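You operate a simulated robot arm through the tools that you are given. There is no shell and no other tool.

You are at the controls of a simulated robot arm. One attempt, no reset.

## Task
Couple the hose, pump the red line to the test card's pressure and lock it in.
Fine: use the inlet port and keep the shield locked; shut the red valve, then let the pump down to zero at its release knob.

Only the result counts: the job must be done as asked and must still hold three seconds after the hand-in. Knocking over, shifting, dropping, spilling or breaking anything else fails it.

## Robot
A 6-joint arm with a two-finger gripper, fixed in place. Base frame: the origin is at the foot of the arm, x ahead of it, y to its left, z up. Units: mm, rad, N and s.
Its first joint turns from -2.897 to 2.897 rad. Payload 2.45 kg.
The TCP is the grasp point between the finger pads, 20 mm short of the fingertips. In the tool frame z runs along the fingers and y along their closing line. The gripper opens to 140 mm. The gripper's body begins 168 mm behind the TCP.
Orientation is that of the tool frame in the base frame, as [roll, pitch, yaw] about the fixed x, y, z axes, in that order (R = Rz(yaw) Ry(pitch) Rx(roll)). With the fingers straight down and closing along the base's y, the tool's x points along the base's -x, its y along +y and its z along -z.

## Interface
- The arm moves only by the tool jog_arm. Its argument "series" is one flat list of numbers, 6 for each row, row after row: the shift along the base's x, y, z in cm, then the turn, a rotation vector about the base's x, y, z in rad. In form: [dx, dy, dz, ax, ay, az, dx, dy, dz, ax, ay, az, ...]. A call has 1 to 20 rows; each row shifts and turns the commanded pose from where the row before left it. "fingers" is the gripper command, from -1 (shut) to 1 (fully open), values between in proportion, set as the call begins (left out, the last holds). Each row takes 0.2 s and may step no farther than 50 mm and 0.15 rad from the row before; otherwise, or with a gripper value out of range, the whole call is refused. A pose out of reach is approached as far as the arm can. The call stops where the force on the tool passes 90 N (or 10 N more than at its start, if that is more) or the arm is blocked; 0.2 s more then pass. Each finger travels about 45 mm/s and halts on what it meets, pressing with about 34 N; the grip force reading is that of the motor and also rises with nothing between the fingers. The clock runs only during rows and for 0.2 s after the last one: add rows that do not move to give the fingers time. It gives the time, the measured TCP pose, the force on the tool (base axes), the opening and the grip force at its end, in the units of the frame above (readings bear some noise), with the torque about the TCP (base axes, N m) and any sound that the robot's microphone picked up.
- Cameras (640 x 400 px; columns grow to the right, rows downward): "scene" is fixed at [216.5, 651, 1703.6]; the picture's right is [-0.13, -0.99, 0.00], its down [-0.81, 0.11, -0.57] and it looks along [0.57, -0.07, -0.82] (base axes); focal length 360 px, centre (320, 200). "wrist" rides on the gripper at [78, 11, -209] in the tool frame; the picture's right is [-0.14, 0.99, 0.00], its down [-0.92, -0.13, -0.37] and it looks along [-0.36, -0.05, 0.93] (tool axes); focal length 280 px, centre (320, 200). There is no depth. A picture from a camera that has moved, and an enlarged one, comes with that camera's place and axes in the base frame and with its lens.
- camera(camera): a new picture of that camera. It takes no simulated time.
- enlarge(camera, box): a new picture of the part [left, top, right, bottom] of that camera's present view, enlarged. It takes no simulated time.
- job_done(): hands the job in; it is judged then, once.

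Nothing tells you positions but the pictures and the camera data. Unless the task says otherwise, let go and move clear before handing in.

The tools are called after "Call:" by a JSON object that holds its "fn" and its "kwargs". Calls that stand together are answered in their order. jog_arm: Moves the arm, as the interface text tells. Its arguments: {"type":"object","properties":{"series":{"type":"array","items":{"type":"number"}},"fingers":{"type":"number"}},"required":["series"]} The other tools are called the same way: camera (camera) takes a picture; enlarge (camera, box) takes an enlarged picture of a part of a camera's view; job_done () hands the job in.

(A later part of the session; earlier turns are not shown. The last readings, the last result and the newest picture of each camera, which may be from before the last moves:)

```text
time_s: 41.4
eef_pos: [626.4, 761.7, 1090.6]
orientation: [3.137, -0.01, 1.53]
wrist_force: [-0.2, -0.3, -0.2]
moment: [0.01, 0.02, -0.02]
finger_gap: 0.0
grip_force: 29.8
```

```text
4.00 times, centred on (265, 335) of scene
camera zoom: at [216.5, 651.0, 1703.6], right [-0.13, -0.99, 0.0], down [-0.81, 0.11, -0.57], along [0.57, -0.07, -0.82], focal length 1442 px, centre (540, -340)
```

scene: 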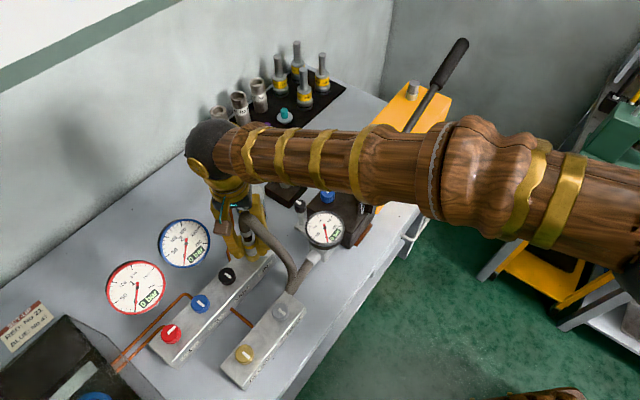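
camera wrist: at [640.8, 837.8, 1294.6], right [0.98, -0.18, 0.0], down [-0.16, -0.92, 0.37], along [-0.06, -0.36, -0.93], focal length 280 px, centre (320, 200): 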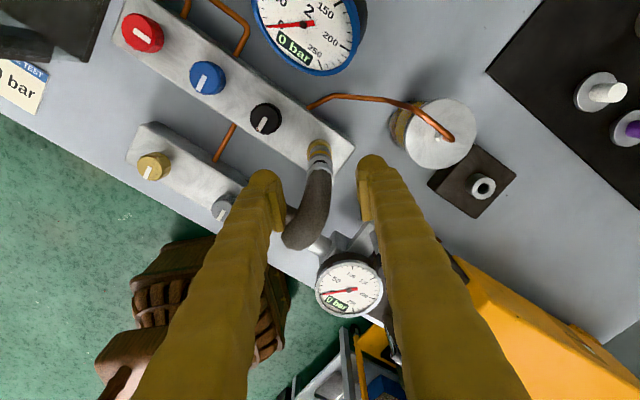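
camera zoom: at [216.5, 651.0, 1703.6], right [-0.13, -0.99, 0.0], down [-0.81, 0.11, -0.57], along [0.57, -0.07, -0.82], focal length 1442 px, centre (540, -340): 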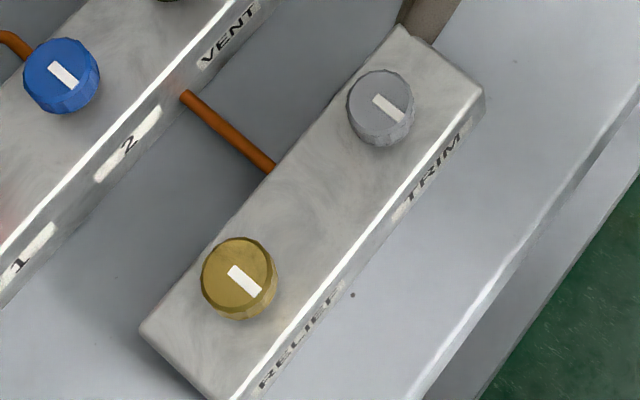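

Markers: blue, black, relief and trim all point to the front labels, while red and the pump's release knob are turned 90° counter-clockwise from that – so I take red as open and the release as open. Next I'll raise the arm and look over the pump lever.

Call:
{"fn": "jog_arm", "kwargs": {"series": [0, 0, 4, 0, 0, 0, 0, 0, 4.5, 0, 0, 0, 0, 0, 4.5, 0, 0, 0.1, 0, 0, 4.5, 0, 0, 0.1, 0, 0, 4.5, 0, 0, 0.1, 0, 0, 4.5, 0, 0, 0.1], "fingers": -1}}

Call:
{"fn": "jog_arm", "kwargs": {"series": [1.5, -4, 0.5, 0, 0, 0.1, 1.5, -4, 0.5, 0, 0, 0.1, 1.5, -4, 0.5, 0, 0, 0.1, 1.5, -4, 0.5, 0, 0, 0.06, 1.5, -4, 0.5, 0, 0, 0, 1.5, -4, 0.5, 0, 0, 0, 1.5, -4, 0, 0, 0, 0, 1.5, -4, 0, 0, 0, 0]}}

Call:
{"fn": "camera", "kwargs": {"camera": "wrist"}}

Call:
{"fn": "camera", "kwargs": {"camera": "scene"}}

```text
time_s: 42.8
eef_pos: [627.8, 762.7, 1356.5]
orientation: [3.137, -0.009, 1.932]
wrist_force: [0.2, -0.5, 0.0]
moment: [-0.01, 0.01, -0.01]
finger_gap: 0.0
grip_force: 29.6
```

```text
time_s: 44.6
eef_pos: [746.2, 442.9, 1385.6]
orientation: [3.136, -0.009, 2.291]
wrist_force: [0.2, -0.1, -0.8]
moment: [-0.01, 0.0, 0.01]
finger_gap: 0.1
grip_force: 29.1
```

```text
taken
camera wrist: at [704.5, 506.1, 1595.6], right [0.83, 0.55, 0.0], down [0.51, -0.78, 0.36], along [0.2, -0.3, -0.93], focal length 280 px, centre (320, 200)
```

wrist: 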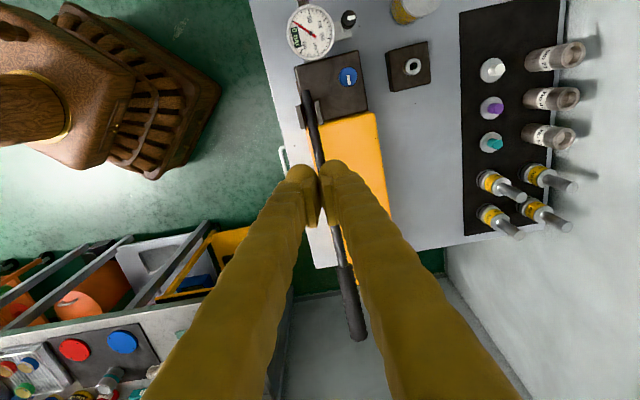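

```text
taken
```

scene: 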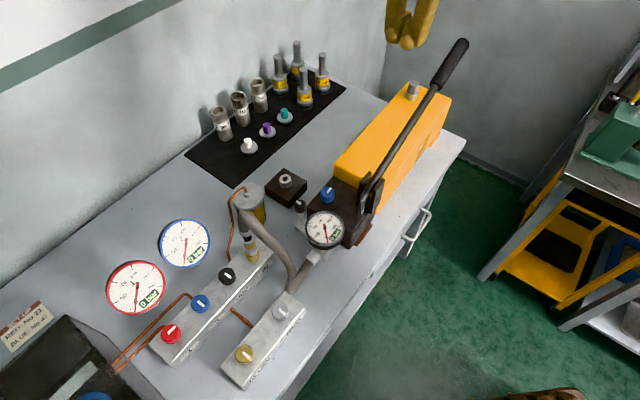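

Call:
{"fn": "enlarge", "kwargs": {"camera": "wrist", "box": [270, 0, 430, 110]}}

Call:
{"fn": "enlarge", "kwargs": {"camera": "wrist", "box": [280, 240, 420, 360]}}

Call:
{"fn": "enlarge", "kwargs": {"camera": "scene", "box": [340, 20, 480, 240]}}

Call:
{"fn": "enlarge", "kwargs": {"camera": "scene", "box": [200, 220, 300, 320]}}

```text
3.64 times, centred on (350, 55) of wrist
camera zoom: at [704.5, 506.1, 1595.6], right [0.83, 0.55, 0.0], down [0.51, -0.78, 0.36], along [0.2, -0.3, -0.93], focal length 1020 px, centre (211, 727)
```

zoom: 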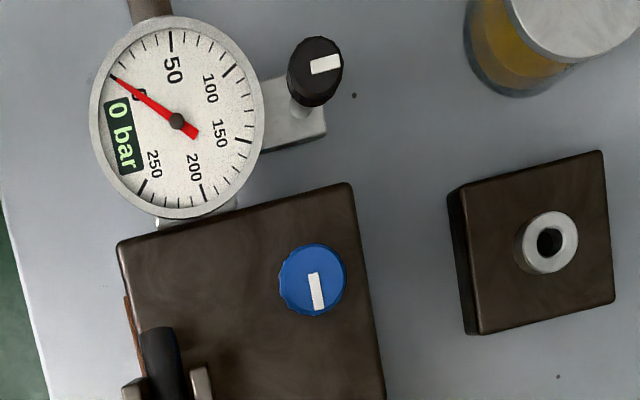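

```text
3.33 times, centred on (350, 300) of wrist
camera zoom: at [704.5, 506.1, 1595.6], right [0.83, 0.55, 0.0], down [0.51, -0.78, 0.36], along [0.2, -0.3, -0.93], focal length 935 px, centre (220, -133)
```

zoom: 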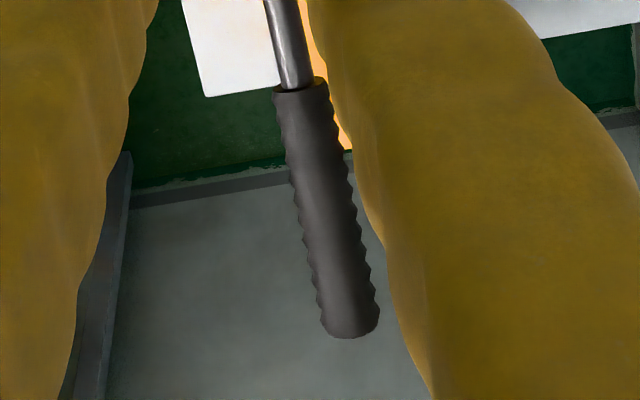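

```text
1.82 times, centred on (410, 130) of scene
camera zoom: at [216.5, 651.0, 1703.6], right [-0.13, -0.99, 0.0], down [-0.81, 0.11, -0.57], along [0.57, -0.07, -0.82], focal length 655 px, centre (156, 327)
```

zoom: 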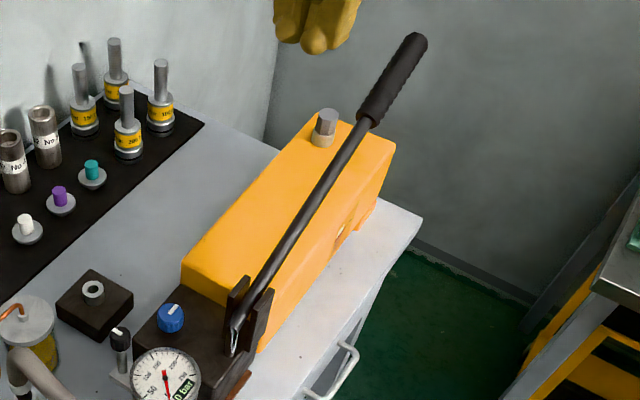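

```text
4.00 times, centred on (250, 270) of scene
camera zoom: at [216.5, 651.0, 1703.6], right [-0.13, -0.99, 0.0], down [-0.81, 0.11, -0.57], along [0.57, -0.07, -0.82], focal length 1442 px, centre (600, -80)
```

zoom: 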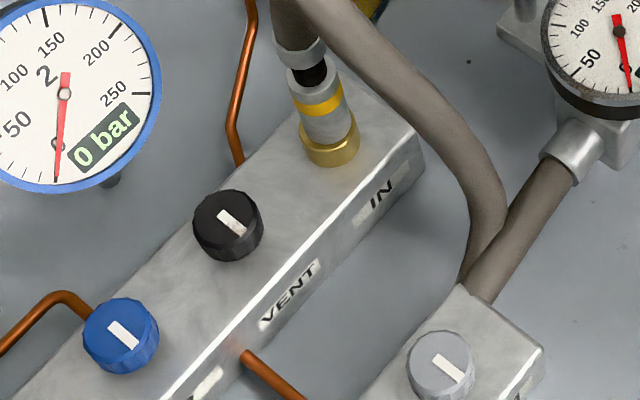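

The lever runs from about [682, 490, 1016] to [1017, 176, 1181] (20° up, heading -43°), with its grip spanning the outer 140 mm. I'll move above mid-grip with the closing axis across the lever.

Call:
{"fn": "jog_arm", "kwargs": {"series": [3.2, -3.2, -1.2, 0, 0, 0.05, 3.2, -3.2, -1.2, 0, 0, 0.05, 3.2, -3.2, -1.2, 0, 0, 0, 3.2, -3.2, -1.2, 0, 0, 0, 3.2, -3.2, -1.2, 0, 0, 0, 3.2, -3.2, -1.2, 0, 0, 0, 3.2, -3.1, -1.2, 0, 0, 0], "fingers": 0}}

Call:
{"fn": "camera", "kwargs": {"camera": "wrist"}}

Call:
{"fn": "enlarge", "kwargs": {"camera": "scene", "box": [340, 0, 500, 120]}}

```text
time_s: 46.2
eef_pos: [971.7, 219.1, 1303.7]
orientation: [3.135, -0.009, 2.391]
wrist_force: [0.0, -0.3, 0.5]
moment: [-0.01, -0.06, 0.01]
finger_gap: 69.8
grip_force: 0.0
```

```text
taken
camera wrist: at [922.0, 277.8, 1513.7], right [0.78, 0.63, 0.01], down [0.59, -0.72, 0.36], along [0.23, -0.28, -0.93], focal length 280 px, centre (320, 200)
```

wrist: 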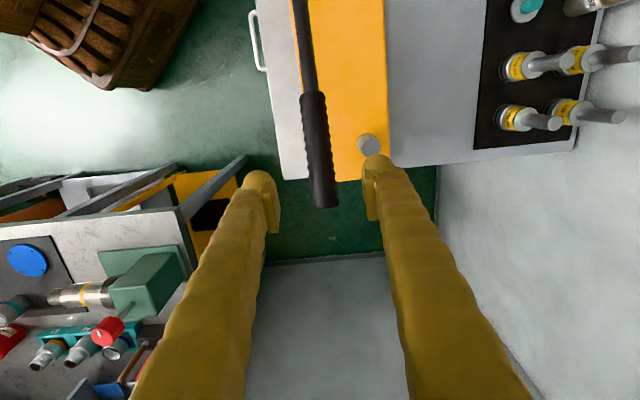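

```text
3.33 times, centred on (420, 60) of scene
camera zoom: at [216.5, 651.0, 1703.6], right [-0.13, -0.99, 0.0], down [-0.81, 0.11, -0.57], along [0.57, -0.07, -0.82], focal length 1201 px, centre (-13, 667)
```

zoom: 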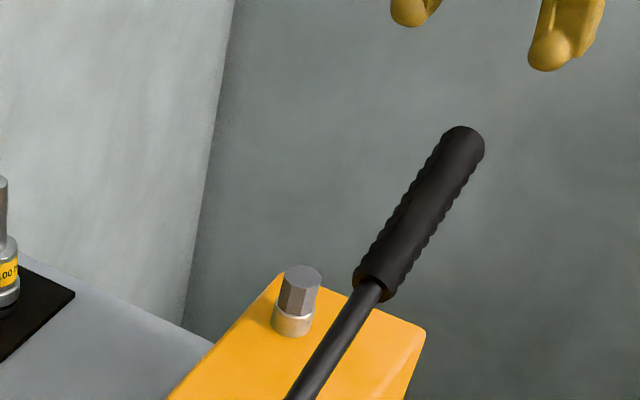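

Grip mid-point refined to about [972, 219, 1163], right under the tool. Lowering to straddle the handle.

Call:
{"fn": "jog_arm", "kwargs": {"series": [0, 0, -4, 0, 0, 0, 0, 0, -4, 0, 0, 0, 0, 0, -3, 0, 0, 0, 0, 0, -3, 0, 0, 0]}}

Call:
{"fn": "camera", "kwargs": {"camera": "wrist"}}

Call:
{"fn": "camera", "kwargs": {"camera": "scene"}}

```text
time_s: 47.2
eef_pos: [969.8, 219.5, 1163.0]
orientation: [3.137, -0.009, 2.39]
wrist_force: [-0.7, 0.1, 0.7]
moment: [0.0, -0.05, 0.03]
finger_gap: 70.0
grip_force: 0.1
```

```text
taken
camera wrist: at [921.0, 277.2, 1373.2], right [0.78, 0.63, 0.0], down [0.59, -0.72, 0.36], along [0.23, -0.28, -0.93], focal length 280 px, centre (320, 200)
```

wrist: 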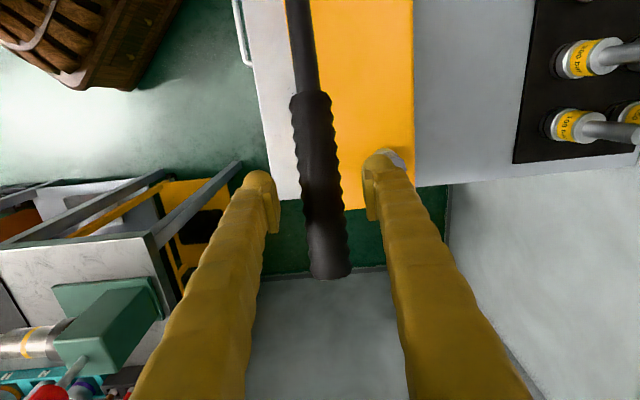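

```text
taken
```

scene: 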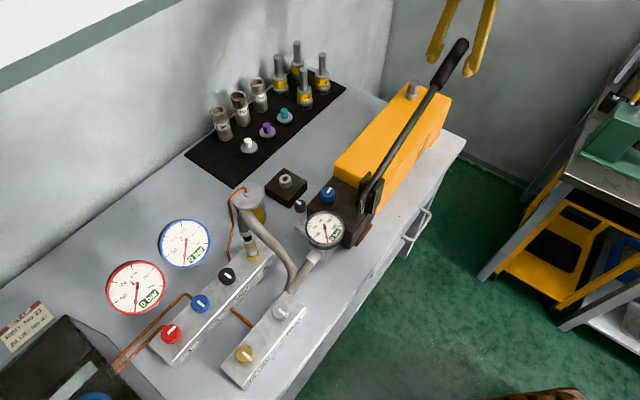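

The handle is centred between the fingers and both gauges stay visible to the scene camera. Gripping the handle.

Call:
{"fn": "jog_arm", "kwargs": {"series": [0, 0, 0, 0, 0, 0, 0, 0, 0, 0, 0, 0, 0, 0, 0, 0, 0, 0, 0, 0, 0, 0, 0, 0], "fingers": -1}}

Call:
{"fn": "camera", "kwargs": {"camera": "wrist"}}

```text
time_s: 48.2
eef_pos: [970.8, 219.2, 1162.5]
orientation: [3.135, -0.01, 2.392]
wrist_force: [22.8, 14.2, -0.5]
moment: [0.18, -0.22, -0.17]
finger_gap: 31.4
grip_force: 34.3
```

```text
taken
camera wrist: at [921.6, 277.9, 1372.9], right [0.78, 0.63, 0.01], down [0.59, -0.73, 0.36], along [0.23, -0.28, -0.93], focal length 280 px, centre (320, 200)
```

wrist: 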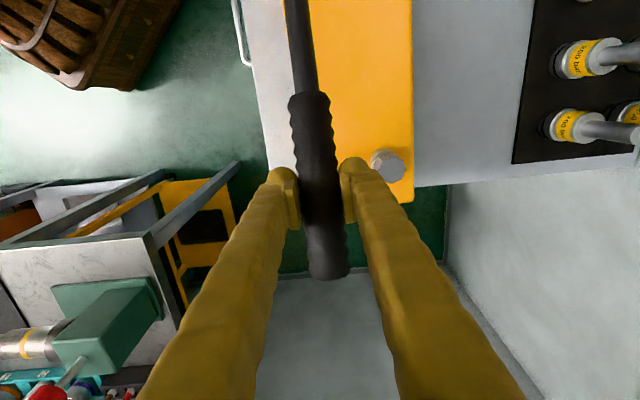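

Gripped, but there's a 27 N side load because the lever doesn't yield sideways; I'll shift ~3 mm to relieve it.

Call:
{"fn": "jog_arm", "kwargs": {"series": [0.1, 0.1, 0, 0, 0, 0, 0.1, 0.1, 0, 0, 0, 0, 0, 0, 0, 0, 0, 0]}}

```text
time_s: 49.0
eef_pos: [971.7, 219.4, 1162.2]
orientation: [3.139, -0.008, 2.393]
wrist_force: [-32.9, -18.3, 0.4]
moment: [-0.34, 0.31, -0.24]
finger_gap: 31.1
grip_force: 34.1
```

Call:
{"fn": "jog_arm", "kwargs": {"series": [-0.118, -0.113, 0, 0, 0, 0, 0, 0, 0, 0, 0, 0]}}

```text
time_s: 49.6
eef_pos: [971.2, 219.4, 1162.0]
orientation: [3.138, -0.008, 2.392]
wrist_force: [-24.5, -13.5, -0.7]
moment: [-0.13, 0.28, -0.18]
finger_gap: 31.3
grip_force: 34.4
```

Call:
{"fn": "jog_arm", "kwargs": {"series": [-0.06, -0.05, 0, 0, 0, 0, 0, 0, 0, 0, 0, 0]}}

```text
time_s: 50.2
eef_pos: [970.3, 219.5, 1163.3]
orientation: [3.135, -0.009, 2.391]
wrist_force: [-14.2, -7.8, 0.2]
moment: [-0.01, 0.16, -0.18]
finger_gap: 31.2
grip_force: 34.4
```

Call:
{"fn": "jog_arm", "kwargs": {"series": [-0.07, -0.06, 0, 0, 0, 0, 0, 0, 0, 0, 0, 0]}}

Call:
{"fn": "camera", "kwargs": {"camera": "wrist"}}

```text
time_s: 50.8
eef_pos: [971.4, 218.6, 1161.0]
orientation: [3.136, -0.009, 2.39]
wrist_force: [9.4, 6.9, 2.0]
moment: [0.16, -0.06, -0.22]
finger_gap: 31.1
grip_force: 34.3
```

```text
taken
camera wrist: at [921.7, 277.8, 1372.6], right [0.78, 0.63, 0.01], down [0.59, -0.73, 0.36], along [0.23, -0.28, -0.93], focal length 280 px, centre (320, 200)
```

wrist: 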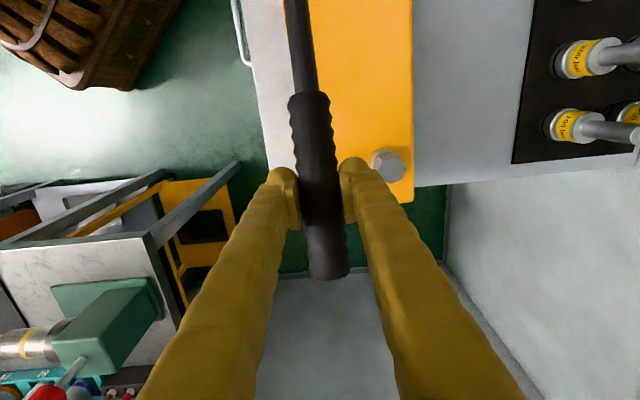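

Nearly centred now. I'll try lifting the lever along its arc and see the force needed.

Call:
{"fn": "jog_arm", "kwargs": {"series": [-0.25, 0.24, 0.94, 0, 0, 0, -0.27, 0.25, 0.93, 0, 0, 0, -0.28, 0.26, 0.92, 0, 0, 0, -0.3, 0.28, 0.91, 0, 0, 0]}}

Call:
{"fn": "camera", "kwargs": {"camera": "scene"}}

Call:
{"fn": "enlarge", "kwargs": {"camera": "scene", "box": [290, 170, 400, 260]}}

```text
time_s: 51.8
eef_pos: [958.0, 228.4, 1201.0]
orientation: [3.137, -0.008, 2.39]
wrist_force: [0.0, 0.6, 1.4]
moment: [-0.01, 0.02, -0.02]
finger_gap: 0.0
grip_force: 29.4
```

```text
taken
```

scene: 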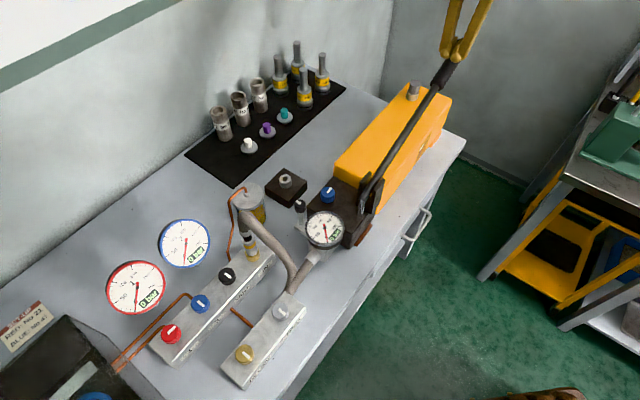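

```text
4.44 times, centred on (345, 215) of scene
camera zoom: at [216.5, 651.0, 1703.6], right [-0.13, -0.99, 0.0], down [-0.81, 0.11, -0.57], along [0.57, -0.07, -0.82], focal length 1602 px, centre (209, 133)
```

zoom: 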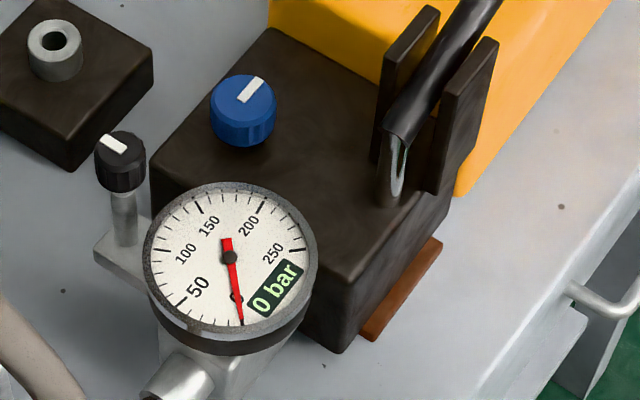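

The fingers slid off upward without moving the lever, so the lever seems to be at its top stop: pumping means pushing down. I'll rise, turn the hand 90° so both closed fingertips line up along the handle, and press from above.

Call:
{"fn": "jog_arm", "kwargs": {"series": [0, 0, 3, 0, 0, 0, 0.5, -0.4, 3, 0, 0, -0.14, 0.5, -0.4, 0, 0, 0, -0.14, 0.5, -0.4, 0, 0, 0, -0.14, 0.4, -0.3, 0, 0, 0, -0.14, 0, 0, 0, 0, 0, -0.14, 0, 0, 0, 0, 0, -0.14, 0, 0, 0, 0, 0, -0.14, 0, 0, 0, 0, 0, -0.14, 0, 0, 0, 0, 0, -0.14, 0, 0, 0, 0, 0, -0.14, 0, 0, 0, 0, 0, -0.14, 0, 0, 0, 0, 0, 0]}}

Call:
{"fn": "camera", "kwargs": {"camera": "wrist"}}

Call:
{"fn": "camera", "kwargs": {"camera": "scene"}}

```text
time_s: 54.6
eef_pos: [978.7, 213.3, 1258.4]
orientation: [3.135, -0.009, 0.85]
wrist_force: [0.5, -0.4, -1.0]
moment: [0.02, 0.0, -0.01]
finger_gap: 0.0
grip_force: 30.1
```

```text
taken
camera wrist: at [1036.0, 264.3, 1469.0], right [0.65, -0.76, 0.0], down [-0.71, -0.61, 0.36], along [-0.27, -0.24, -0.93], focal length 280 px, centre (320, 200)
```

wrist: 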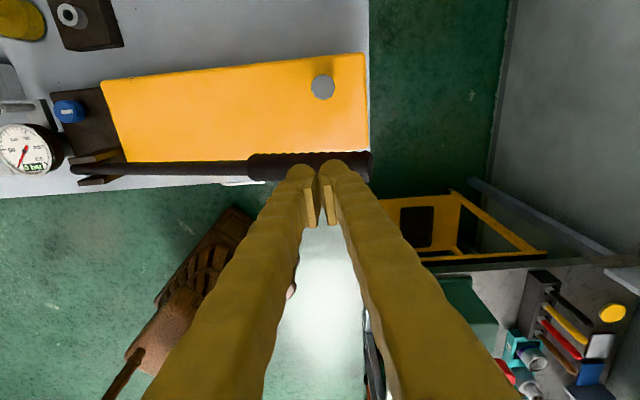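

```text
taken
```

scene: 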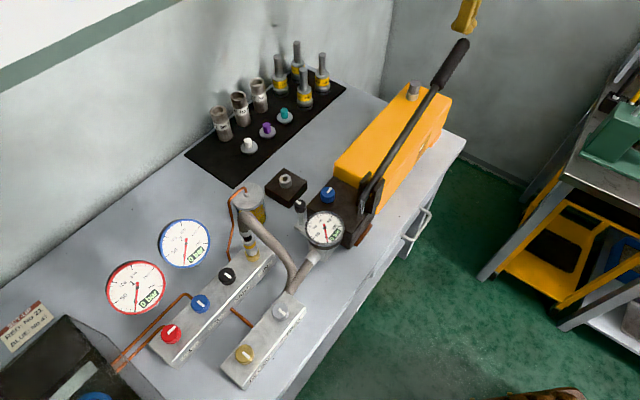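

Aligned above the handle, and this pose shows the pump gauge too. Descending to touch, then pressing gently.

Call:
{"fn": "jog_arm", "kwargs": {"series": [0, 0, -2.5, 0, 0, 0, 0, 0, -2.5, 0, 0, 0, 0, 0, -0.4, 0, 0, 0, 0, 0, -0.4, 0, 0, 0, 0, 0, -0.4, 0, 0, 0]}}

Call:
{"fn": "jog_arm", "kwargs": {"series": [0, 0, -0.4, 0, 0, 0, 0, 0, -0.4, 0, 0, 0, 0, 0, -0.4, 0, 0, 0, 0, 0, -0.4, 0, 0, 0]}}

Call:
{"fn": "camera", "kwargs": {"camera": "wrist"}}

```text
time_s: 55.8
eef_pos: [978.4, 213.8, 1196.8]
orientation: [3.138, -0.008, 0.852]
wrist_force: [-0.9, -1.7, 1.2]
moment: [-0.02, 0.03, -0.01]
finger_gap: 0.1
grip_force: 29.4
```

```text
time_s: 56.8
eef_pos: [978.3, 213.7, 1180.9]
orientation: [3.136, -0.009, 0.852]
wrist_force: [-1.4, -0.7, 2.0]
moment: [-0.04, 0.03, -0.03]
finger_gap: 0.1
grip_force: 29.2
```

```text
taken
camera wrist: at [1036.1, 264.3, 1391.0], right [0.65, -0.76, 0.0], down [-0.71, -0.61, 0.36], along [-0.27, -0.24, -0.93], focal length 280 px, centre (320, 200)
```

wrist: 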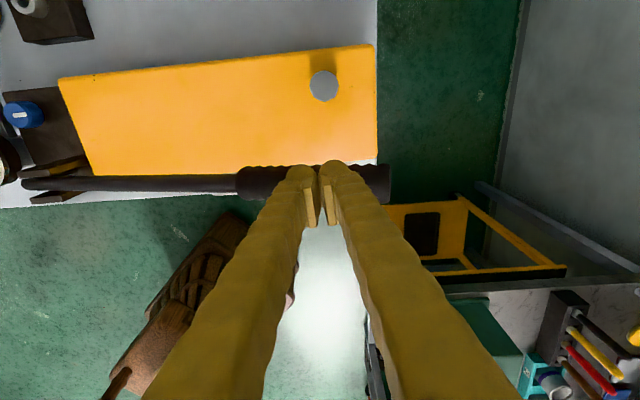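

The lever is going down with only ~2 N. Continuing the down-stroke vertically while watching force.

Call:
{"fn": "jog_arm", "kwargs": {"series": [0, 0, -0.8, 0, 0, 0, 0, 0, -0.8, 0, 0, 0, 0, 0, -0.8, 0, 0, 0, 0, 0, -0.8, 0, 0, 0]}}

Call:
{"fn": "camera", "kwargs": {"camera": "scene"}}

Call:
{"fn": "enlarge", "kwargs": {"camera": "scene", "box": [90, 200, 360, 320]}}

```text
time_s: 57.8
eef_pos: [978.5, 214.0, 1149.2]
orientation: [3.136, -0.008, 0.851]
wrist_force: [-0.2, -0.8, 2.4]
moment: [-0.04, -0.02, 0.02]
finger_gap: 0.0
grip_force: 29.2
```

```text
taken
```

scene: 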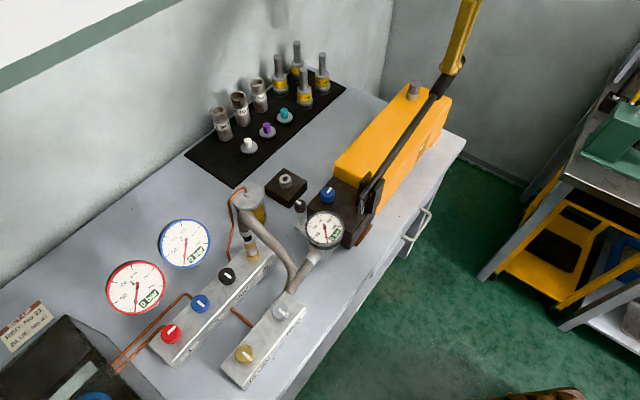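

```text
2.37 times, centred on (225, 260) of scene
camera zoom: at [216.5, 651.0, 1703.6], right [-0.13, -0.99, 0.0], down [-0.81, 0.11, -0.57], along [0.57, -0.07, -0.82], focal length 854 px, centre (545, 58)
```

zoom: 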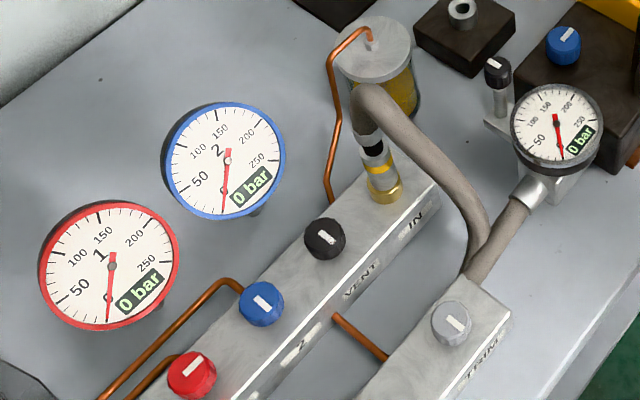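

Lever moves freely and the pump gauge stays at 0, so the release is indeed open (marker along the pump). I'll lift off and go to the release knob, which triangulates to about [737, 563, 980].

Call:
{"fn": "jog_arm", "kwargs": {"series": [0, 0, 4, 0, 0, 0, 0, 0, 4.5, 0, 0, 0.14, 0, 0, 4.5, 0, 0, 0.14, -2.0, 2.9, 1, 0, 0, 0.14, -2.0, 2.9, 1, 0, 0, 0.14, -2.0, 2.9, 0, 0, 0, 0.14, -2.0, 2.9, 0, 0, 0, 0.14, -2.0, 2.9, 0, 0, 0, 0.14, -2.0, 2.9, 0, 0, 0, 0.14, -2.0, 2.9, 0, 0, 0, 0.14, -2.0, 2.9, 0, 0, 0, 0.14, -2.0, 2.9, 0, 0, 0, 0.14, -2.0, 2.9, 0, 0, 0, 0.14, -2.0, 2.9, 0, 0, 0, 0.14, -2.0, 2.9, 0, 0, 0, 0.14, 0, 0, 0, 0, 0, 0.14], "fingers": 0}}

Call:
{"fn": "camera", "kwargs": {"camera": "wrist"}}

Call:
{"fn": "camera", "kwargs": {"camera": "scene"}}

```text
time_s: 61.2
eef_pos: [738.2, 562.5, 1298.3]
orientation: [3.136, -0.009, 2.953]
wrist_force: [0.2, 0.0, 0.4]
moment: [0.01, 0.02, 0.01]
finger_gap: 70.1
grip_force: 0.0
```

```text
taken
camera wrist: at [665.8, 585.2, 1509.0], right [0.32, 0.95, 0.0], down [0.88, -0.3, 0.36], along [0.34, -0.11, -0.93], focal length 280 px, centre (320, 200)
```

wrist: 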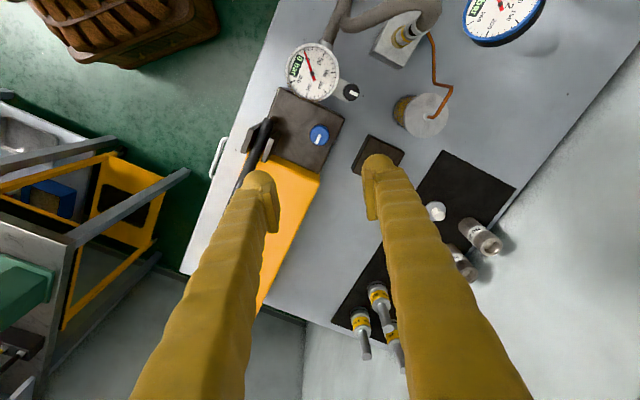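

```text
taken
```

scene: 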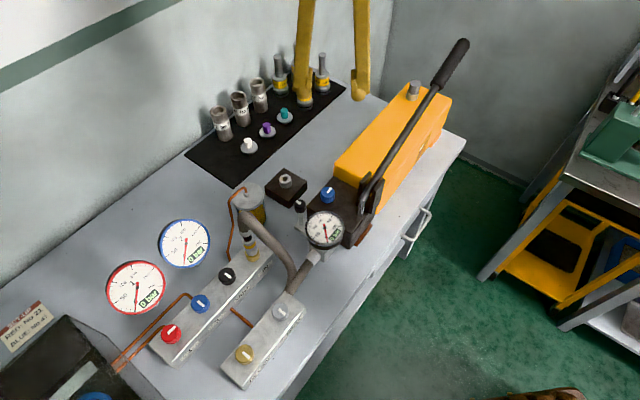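

The lever springs back up by itself – pumping is just push-down strokes. The release knob is right under the hand; descending for a closer look.

Call:
{"fn": "jog_arm", "kwargs": {"series": [-0.1, 0.07, -4.5, 0, 0, 0, 0, 0, -4.5, 0, 0, 0, 0, 0, -4.5, 0, 0, 0, 0, 0, -4.5, 0, 0, 0, 0, 0, -3, 0, 0, 0], "fingers": -0.14}}

Call:
{"fn": "camera", "kwargs": {"camera": "wrist"}}

Call:
{"fn": "enlarge", "kwargs": {"camera": "wrist", "box": [270, 110, 390, 210]}}

Call:
{"fn": "enlarge", "kwargs": {"camera": "scene", "box": [290, 140, 390, 240]}}

```text
time_s: 62.4
eef_pos: [737.9, 562.7, 1089.6]
orientation: [3.137, -0.009, 2.952]
wrist_force: [-0.1, 0.6, 1.4]
moment: [-0.01, 0.02, 0.03]
finger_gap: 60.1
grip_force: 0.0
```

```text
taken
camera wrist: at [665.1, 586.4, 1299.1], right [0.32, 0.95, 0.0], down [0.88, -0.3, 0.36], along [0.34, -0.11, -0.93], focal length 280 px, centre (320, 200)
```

wrist: 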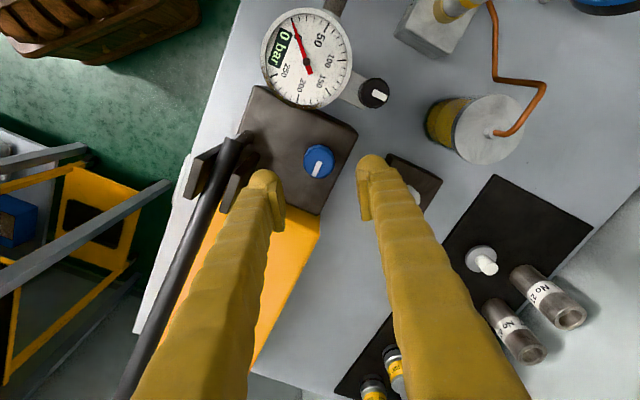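

```text
4.00 times, centred on (330, 160) of wrist
camera zoom: at [665.1, 586.4, 1299.1], right [0.32, 0.95, 0.0], down [0.88, -0.3, 0.36], along [0.34, -0.11, -0.93], focal length 1122 px, centre (280, 360)
```

zoom: 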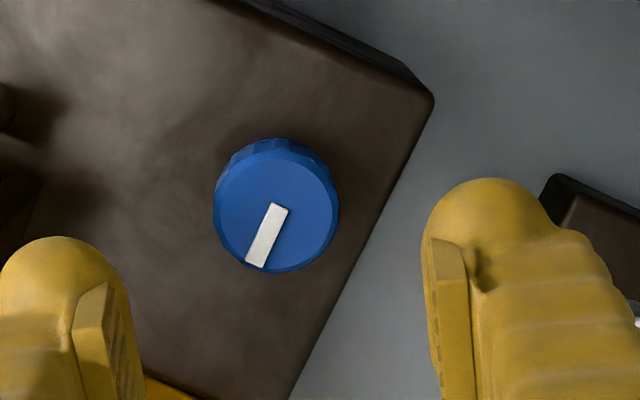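

```text
4.00 times, centred on (340, 190) of scene
camera zoom: at [216.5, 651.0, 1703.6], right [-0.13, -0.99, 0.0], down [-0.81, 0.11, -0.57], along [0.57, -0.07, -0.82], focal length 1442 px, centre (240, 240)
```

zoom: 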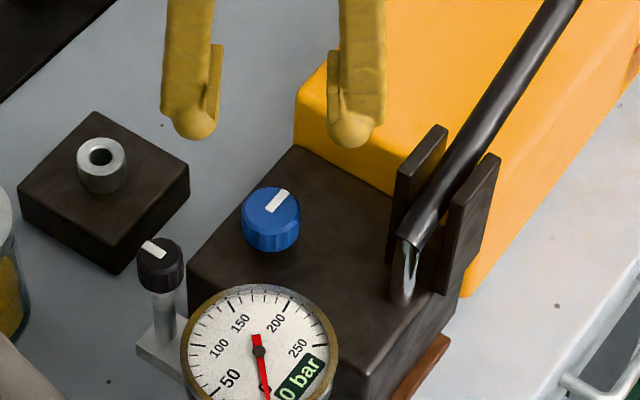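

Call:
{"fn": "jog_arm", "kwargs": {"series": [0, 0, -4, 0, 0, 0, 0, 0, -4, 0, 0, 0, 0, 0, -2, 0, 0, 0, 0, 0, -0.5, 0, 0, 0]}}

Call:
{"fn": "enlarge", "kwargs": {"camera": "wrist", "box": [240, 110, 400, 250]}}

Call:
{"fn": "enlarge", "kwargs": {"camera": "scene", "box": [290, 140, 390, 240]}}

```text
time_s: 63.4
eef_pos: [738.0, 564.0, 983.8]
orientation: [3.137, -0.011, 2.952]
wrist_force: [0.1, 1.0, 0.6]
moment: [0.0, -0.02, 0.01]
finger_gap: 60.2
grip_force: 0.1
```

```text
2.86 times, centred on (320, 180) of wrist
camera zoom: at [664.3, 586.6, 1194.0], right [0.32, 0.95, 0.0], down [0.88, -0.3, 0.36], along [0.34, -0.11, -0.93], focal length 801 px, centre (320, 257)
```

zoom: 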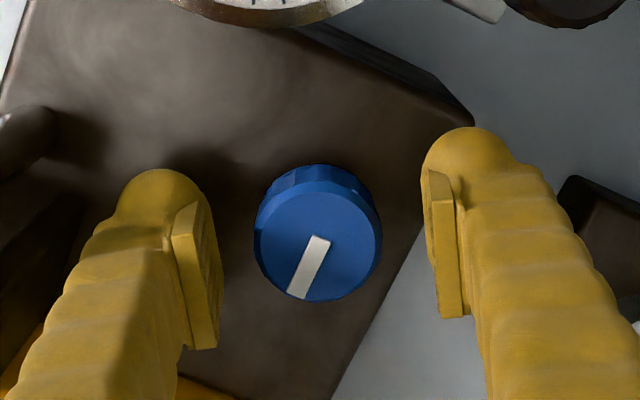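

```text
4.00 times, centred on (340, 190) of scene
camera zoom: at [216.5, 651.0, 1703.6], right [-0.13, -0.99, 0.0], down [-0.81, 0.11, -0.57], along [0.57, -0.07, -0.82], focal length 1442 px, centre (240, 240)
```

zoom: 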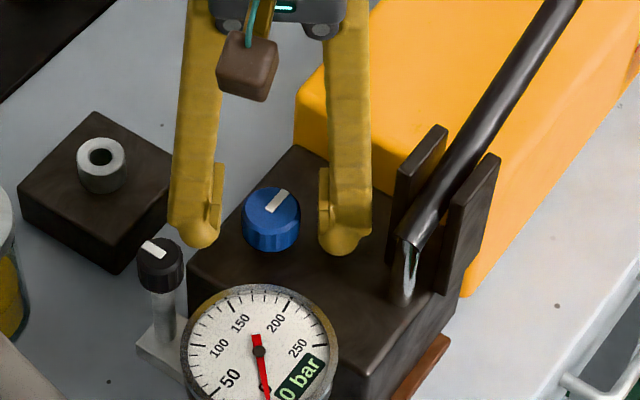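

The knob sits centred between the pads with tips just above the pump head. Gripping the release knob.

Call:
{"fn": "jog_arm", "kwargs": {"series": [0, 0, 0, 0, 0, 0, 0, 0, 0, 0, 0, 0, 0, 0, 0, 0, 0, 0, 0, 0, 0, 0, 0, 0], "fingers": -1}}

Call:
{"fn": "enlarge", "kwargs": {"camera": "wrist", "box": [240, 110, 400, 250]}}

```text
time_s: 64.4
eef_pos: [737.1, 562.3, 983.7]
orientation: [3.135, -0.01, 2.951]
wrist_force: [-4.3, -13.0, -0.6]
moment: [-0.17, 0.09, -0.07]
finger_gap: 34.5
grip_force: 34.0
```

```text
2.86 times, centred on (320, 180) of wrist
camera zoom: at [664.3, 586.2, 1194.1], right [0.32, 0.95, 0.0], down [0.88, -0.3, 0.36], along [0.34, -0.11, -0.93], focal length 801 px, centre (320, 257)
```

zoom: 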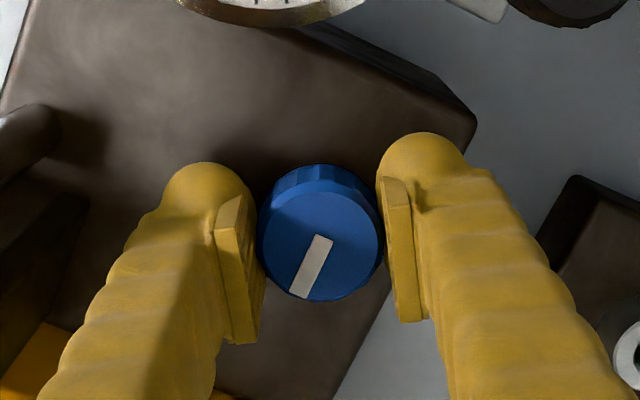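

Call:
{"fn": "jog_arm", "kwargs": {"series": [-0.14, -0.05, 0, 0, 0, 0, 0, 0, 0, 0, 0, 0]}}

Call:
{"fn": "jog_arm", "kwargs": {"series": [0, 0, 0, 0, 0, -0.1, 0, 0, 0, 0, 0, -0.1, 0, 0, 0, 0, 0, -0.1, 0, 0, 0, 0, 0, 0]}}

Call:
{"fn": "enlarge", "kwargs": {"camera": "wrist", "box": [240, 110, 400, 250]}}

```text
time_s: 65.0
eef_pos: [736.6, 562.3, 983.0]
orientation: [3.135, -0.006, 2.95]
wrist_force: [22.4, 1.6, -0.1]
moment: [0.01, -0.31, -0.12]
finger_gap: 34.4
grip_force: 34.3
```

```text
time_s: 66.0
eef_pos: [738.0, 563.4, 984.3]
orientation: [3.134, -0.009, 2.653]
wrist_force: [11.0, 27.2, 0.1]
moment: [0.3, -0.03, 0.04]
finger_gap: 34.5
grip_force: 34.8
```

```text
2.86 times, centred on (320, 180) of wrist
camera zoom: at [673.4, 606.9, 1194.2], right [0.59, 0.81, 0.01], down [0.75, -0.55, 0.36], along [0.29, -0.21, -0.93], focal length 801 px, centre (320, 257)
```

zoom: 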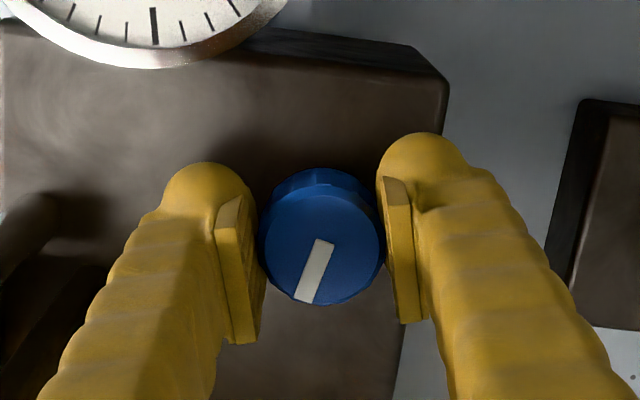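

The knob follows the hand. I'll relieve the side load and continue clockwise.

Call:
{"fn": "jog_arm", "kwargs": {"series": [0.07, 0.12, 0, 0, 0, 0, 0, 0, 0, 0, 0, -0.1, 0, 0, 0, 0, 0, -0.1, 0, 0, 0, 0, 0, -0.1, 0, 0, 0, 0, 0, 0]}}

Call:
{"fn": "enlarge", "kwargs": {"camera": "wrist", "box": [240, 110, 400, 250]}}

```text
time_s: 67.2
eef_pos: [736.7, 563.4, 983.8]
orientation: [3.137, -0.007, 2.351]
wrist_force: [-13.3, 21.9, 1.1]
moment: [0.31, 0.17, -0.01]
finger_gap: 34.3
grip_force: 34.4
```

```text
2.86 times, centred on (320, 180) of wrist
camera zoom: at [690.2, 624.1, 1194.3], right [0.8, 0.6, 0.0], down [0.56, -0.75, 0.36], along [0.22, -0.29, -0.93], focal length 801 px, centre (320, 257)
```

zoom: 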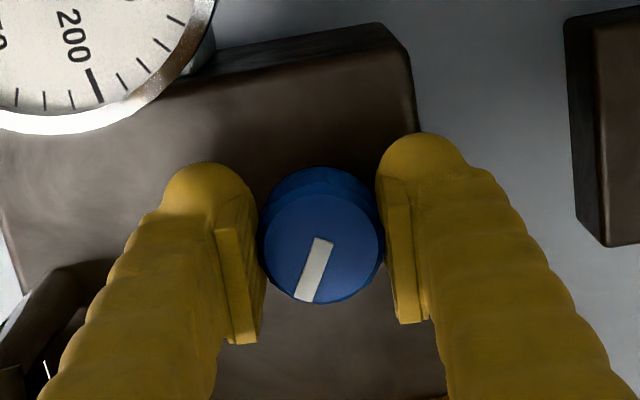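

Call:
{"fn": "jog_arm", "kwargs": {"series": [-0.07, 0.1, 0, 0, 0, 0, 0, 0, 0, 0, 0, -0.1, 0, 0, 0, 0, 0, -0.1, 0, 0, 0, 0, 0, -0.1, 0, 0, 0, 0, 0, -0.1, 0, 0, 0, 0, 0, 0]}}

Call:
{"fn": "enlarge", "kwargs": {"camera": "wrist", "box": [240, 110, 400, 250]}}

```text
time_s: 68.6
eef_pos: [737.1, 563.2, 984.2]
orientation: [3.133, -0.01, 1.949]
wrist_force: [26.4, 0.0, 3.7]
moment: [-0.2, -0.37, 0.03]
finger_gap: 34.2
grip_force: 33.6
```

```text
2.86 times, centred on (320, 180) of wrist
camera zoom: at [717.7, 637.7, 1194.2], right [0.97, 0.24, 0.01], down [0.22, -0.91, 0.36], along [0.09, -0.35, -0.93], focal length 801 px, centre (320, 257)
```

zoom: 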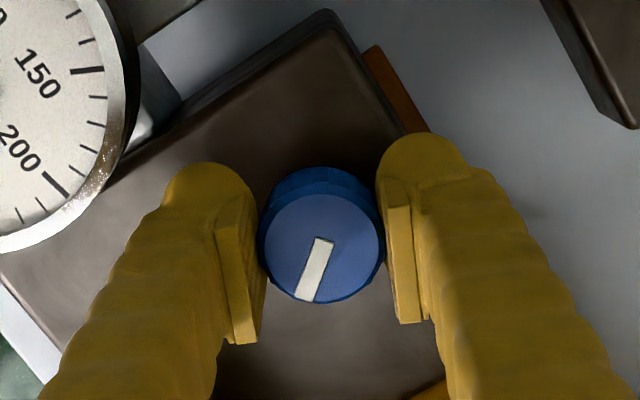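

Call:
{"fn": "jog_arm", "kwargs": {"series": [0.11, 0.03, 0, 0, 0, 0, 0, 0, 0, 0, 0, -0.1, 0, 0, 0, 0, 0, -0.1, 0, 0, 0, 0, 0, -0.1, 0, 0, 0, 0, 0, -0.1, 0, 0, 0, 0, 0, 0]}}

Call:
{"fn": "enlarge", "kwargs": {"camera": "wrist", "box": [240, 110, 400, 250]}}

```text
time_s: 70.0
eef_pos: [737.1, 564.1, 984.4]
orientation: [3.136, -0.009, 1.55]
wrist_force: [24.7, -14.9, 9.0]
moment: [-0.29, -0.33, 0.06]
finger_gap: 34.2
grip_force: 34.1
```

```text
2.86 times, centred on (320, 180) of wrist
camera zoom: at [749.0, 639.8, 1194.2], right [0.99, -0.16, 0.0], down [-0.15, -0.92, 0.36], along [-0.05, -0.36, -0.93], focal length 801 px, centre (320, 257)
```

zoom: 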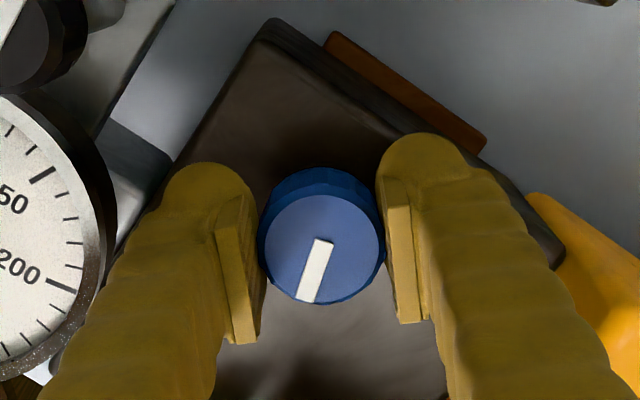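

Call:
{"fn": "jog_arm", "kwargs": {"series": [0.1, -0.06, 0, 0, 0, 0, 0, 0, 0, 0, 0, -0.1, 0, 0, 0, 0, 0, -0.1, 0, 0, 0, 0, 0, -0.08, 0, 0, 0, 0, 0, -0.07, 0, 0, 0, 0, 0, 0]}}

Call:
{"fn": "enlarge", "kwargs": {"camera": "wrist", "box": [240, 110, 400, 250]}}

Call:
{"fn": "camera", "kwargs": {"camera": "scene"}}

```text
time_s: 71.4
eef_pos: [738.7, 564.4, 983.9]
orientation: [3.135, -0.009, 1.202]
wrist_force: [19.4, 6.8, 3.9]
moment: [0.1, -0.21, 0.6]
finger_gap: 34.3
grip_force: 34.2
```

```text
2.86 times, centred on (320, 180) of wrist
camera zoom: at [775.3, 631.6, 1194.1], right [0.87, -0.49, 0.0], down [-0.46, -0.81, 0.36], along [-0.17, -0.32, -0.93], focal length 801 px, centre (320, 257)
```

zoom: 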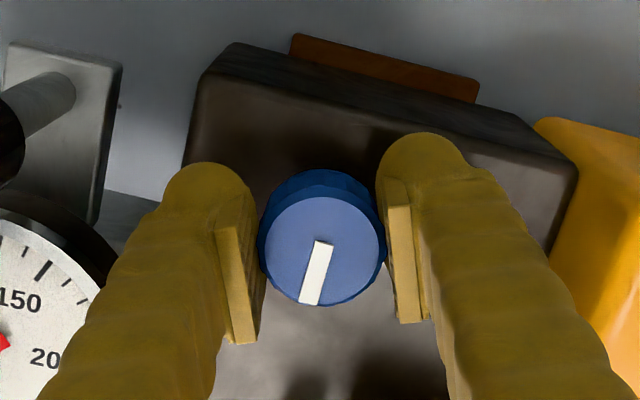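

```text
taken
```

scene: 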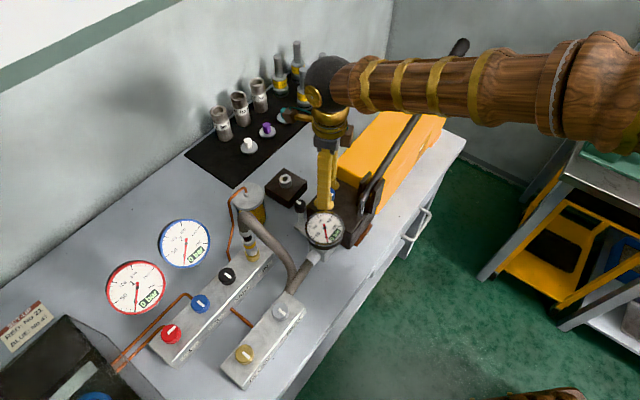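

The torque jumped to 0.6 N·m, so the release knob is at its clockwise stop – shut. Letting go and returning to the lever.

Call:
{"fn": "jog_arm", "kwargs": {"series": [0, 0, 0, 0, 0, 0, 0, 0, 0, 0, 0, 0, 0, 0, 0, 0, 0, 0, 0, 0, 1, 0, 0, 0, 0, 0, 4, 0, 0, 0, 0, 0, 4.5, 0, 0, 0, 0, 0, 4.5, 0, 0, 0, 0, 0, 4.5, 0, 0, 0, 0, 0, 4.5, 0, 0, -0.1, 0, 0, 4.5, 0, 0, -0.1, 0, 0, 3.5, 0, 0, -0.1], "fingers": -0.14}}

Call:
{"fn": "camera", "kwargs": {"camera": "wrist"}}

Call:
{"fn": "enlarge", "kwargs": {"camera": "scene", "box": [290, 150, 390, 250]}}

```text
time_s: 73.8
eef_pos: [738.5, 564.4, 1294.8]
orientation: [3.138, -0.01, 0.9]
wrist_force: [-0.1, 0.0, 0.0]
moment: [-0.02, 0.02, -0.01]
finger_gap: 60.0
grip_force: 0.0
```

```text
taken
camera wrist: at [793.5, 616.7, 1505.8], right [0.69, -0.72, 0.0], down [-0.68, -0.64, 0.36], along [-0.26, -0.25, -0.93], focal length 280 px, centre (320, 200)
```

wrist: 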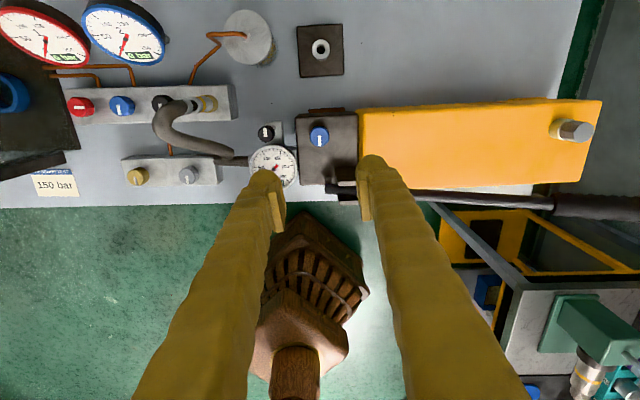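

```text
4.00 times, centred on (340, 200) of scene
camera zoom: at [216.5, 651.0, 1703.6], right [-0.13, -0.99, 0.0], down [-0.81, 0.11, -0.57], along [0.57, -0.07, -0.82], focal length 1442 px, centre (240, 200)
```

zoom: 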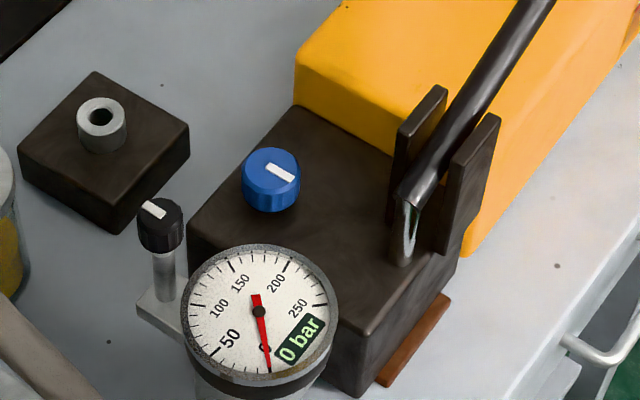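

Release knob marker now matches the other shut valves. Moving back over the lever handle with fingers closed.

Call:
{"fn": "jog_arm", "kwargs": {"series": [2.4, -3.5, 0, 0, 0, -0.05, 2.4, -3.5, 0, 0, 0, 0, 2.4, -3.5, 0, 0, 0, 0, 2.4, -3.5, 0, 0, 0, 0, 2.4, -3.5, 0, 0, 0, 0, 2.4, -3.5, 0, 0, 0, 0, 2.4, -3.5, 0, 0, 0, 0, 2.4, -3.5, 0, 0, 0, 0, 2.4, -3.5, 0, 0, 0, 0, 2.4, -3.5, 0, 0, 0, 0, 0, 0, -4, 0, 0, 0, 0, 0, -4, 0, 0, 0], "fingers": -1}}

Call:
{"fn": "camera", "kwargs": {"camera": "wrist"}}

```text
time_s: 76.4
eef_pos: [979.8, 213.4, 1213.6]
orientation: [3.135, -0.008, 0.852]
wrist_force: [0.1, 0.4, -0.1]
moment: [-0.01, -0.02, -0.01]
finger_gap: 0.0
grip_force: 29.2
```

```text
taken
camera wrist: at [1036.6, 264.6, 1424.4], right [0.65, -0.76, 0.0], down [-0.71, -0.61, 0.36], along [-0.27, -0.24, -0.93], focal length 280 px, centre (320, 200)
```

wrist: 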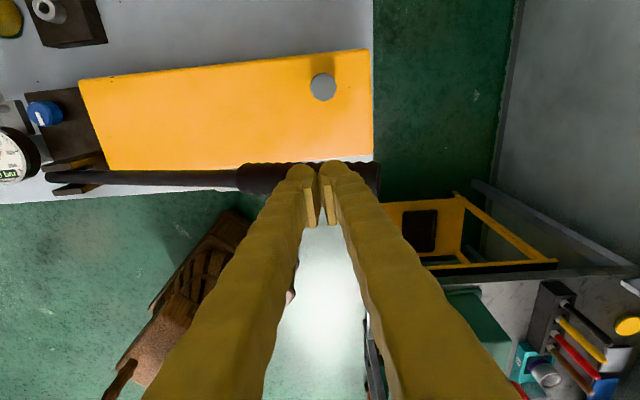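

First cautious stroke: ~2 cm of lever travel, then check all gauges and the plug.

Call:
{"fn": "jog_arm", "kwargs": {"series": [0, 0, -0.6, 0, 0, 0, 0, 0, -0.6, 0, 0, 0, 0, 0, -0.6, 0, 0, 0, 0, 0, -0.6, 0, 0, 0, 0, 0, -0.6, 0, 0, 0, 0, 0, -0.6, 0, 0, 0]}}

Call:
{"fn": "enlarge", "kwargs": {"camera": "scene", "box": [90, 200, 360, 320]}}

```text
time_s: 77.8
eef_pos: [977.8, 213.1, 1178.9]
orientation: [3.135, -0.009, 0.852]
wrist_force: [-0.8, -0.7, 2.2]
moment: [-0.07, 0.02, 0.01]
finger_gap: 0.0
grip_force: 29.3
```

```text
2.37 times, centred on (225, 260) of scene
camera zoom: at [216.5, 651.0, 1703.6], right [-0.13, -0.99, 0.0], down [-0.81, 0.11, -0.57], along [0.57, -0.07, -0.82], focal length 854 px, centre (545, 58)
```

zoom: 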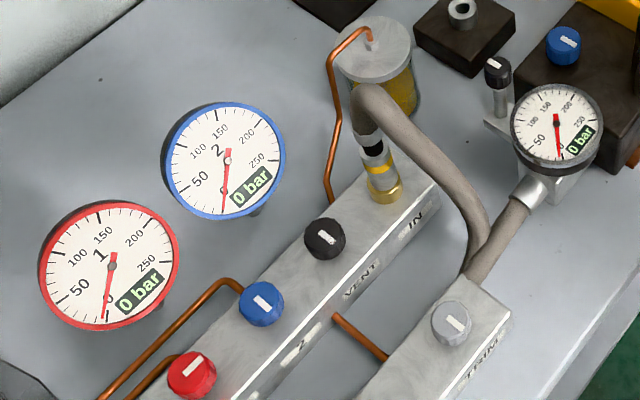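

Call:
{"fn": "jog_arm", "kwargs": {"series": [0, 0, -0.8, 0, 0, 0, 0, 0, -0.8, 0, 0, 0, 0, 0, -0.8, 0, 0, 0]}}

Call:
{"fn": "enlarge", "kwargs": {"camera": "scene", "box": [90, 200, 360, 320]}}

Call:
{"fn": "enlarge", "kwargs": {"camera": "scene", "box": [295, 200, 355, 255]}}

Call:
{"fn": "enlarge", "kwargs": {"camera": "scene", "box": [100, 250, 175, 320]}}

```text
time_s: 78.6
eef_pos: [977.9, 214.9, 1155.1]
orientation: [3.137, -0.009, 0.851]
wrist_force: [0.7, 0.7, 3.2]
moment: [-0.07, -0.01, 0.02]
finger_gap: 0.2
grip_force: 29.4
```

```text
2.37 times, centred on (225, 260) of scene
camera zoom: at [216.5, 651.0, 1703.6], right [-0.13, -0.99, 0.0], down [-0.81, 0.11, -0.57], along [0.57, -0.07, -0.82], focal length 854 px, centre (545, 58)
```

zoom: 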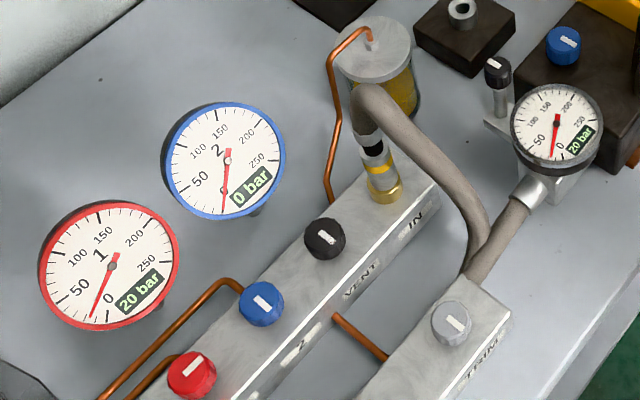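

```text
7.27 times, centred on (325, 228) of scene
camera zoom: at [216.5, 651.0, 1703.6], right [-0.13, -0.99, 0.0], down [-0.81, 0.11, -0.57], along [0.57, -0.07, -0.82], focal length 2621 px, centre (284, 0)
```

zoom: 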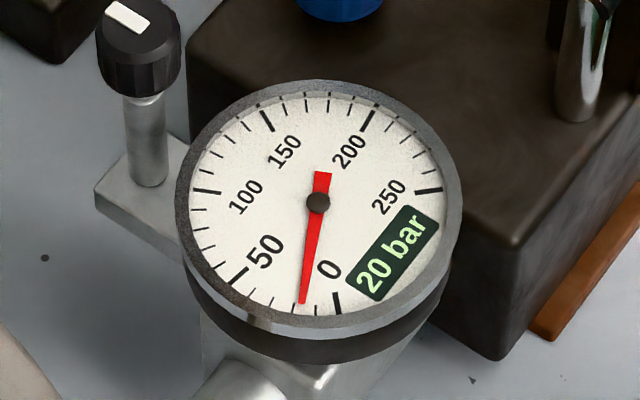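

```text
5.71 times, centred on (138, 285) of scene
camera zoom: at [216.5, 651.0, 1703.6], right [-0.13, -0.99, 0.0], down [-0.81, 0.11, -0.57], along [0.57, -0.07, -0.82], focal length 2059 px, centre (1363, -286)
```

zoom: 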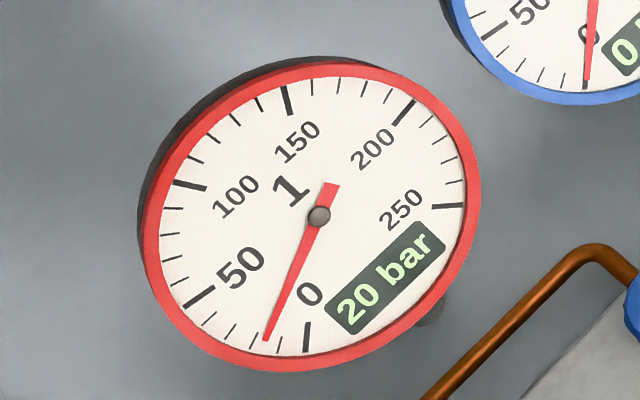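

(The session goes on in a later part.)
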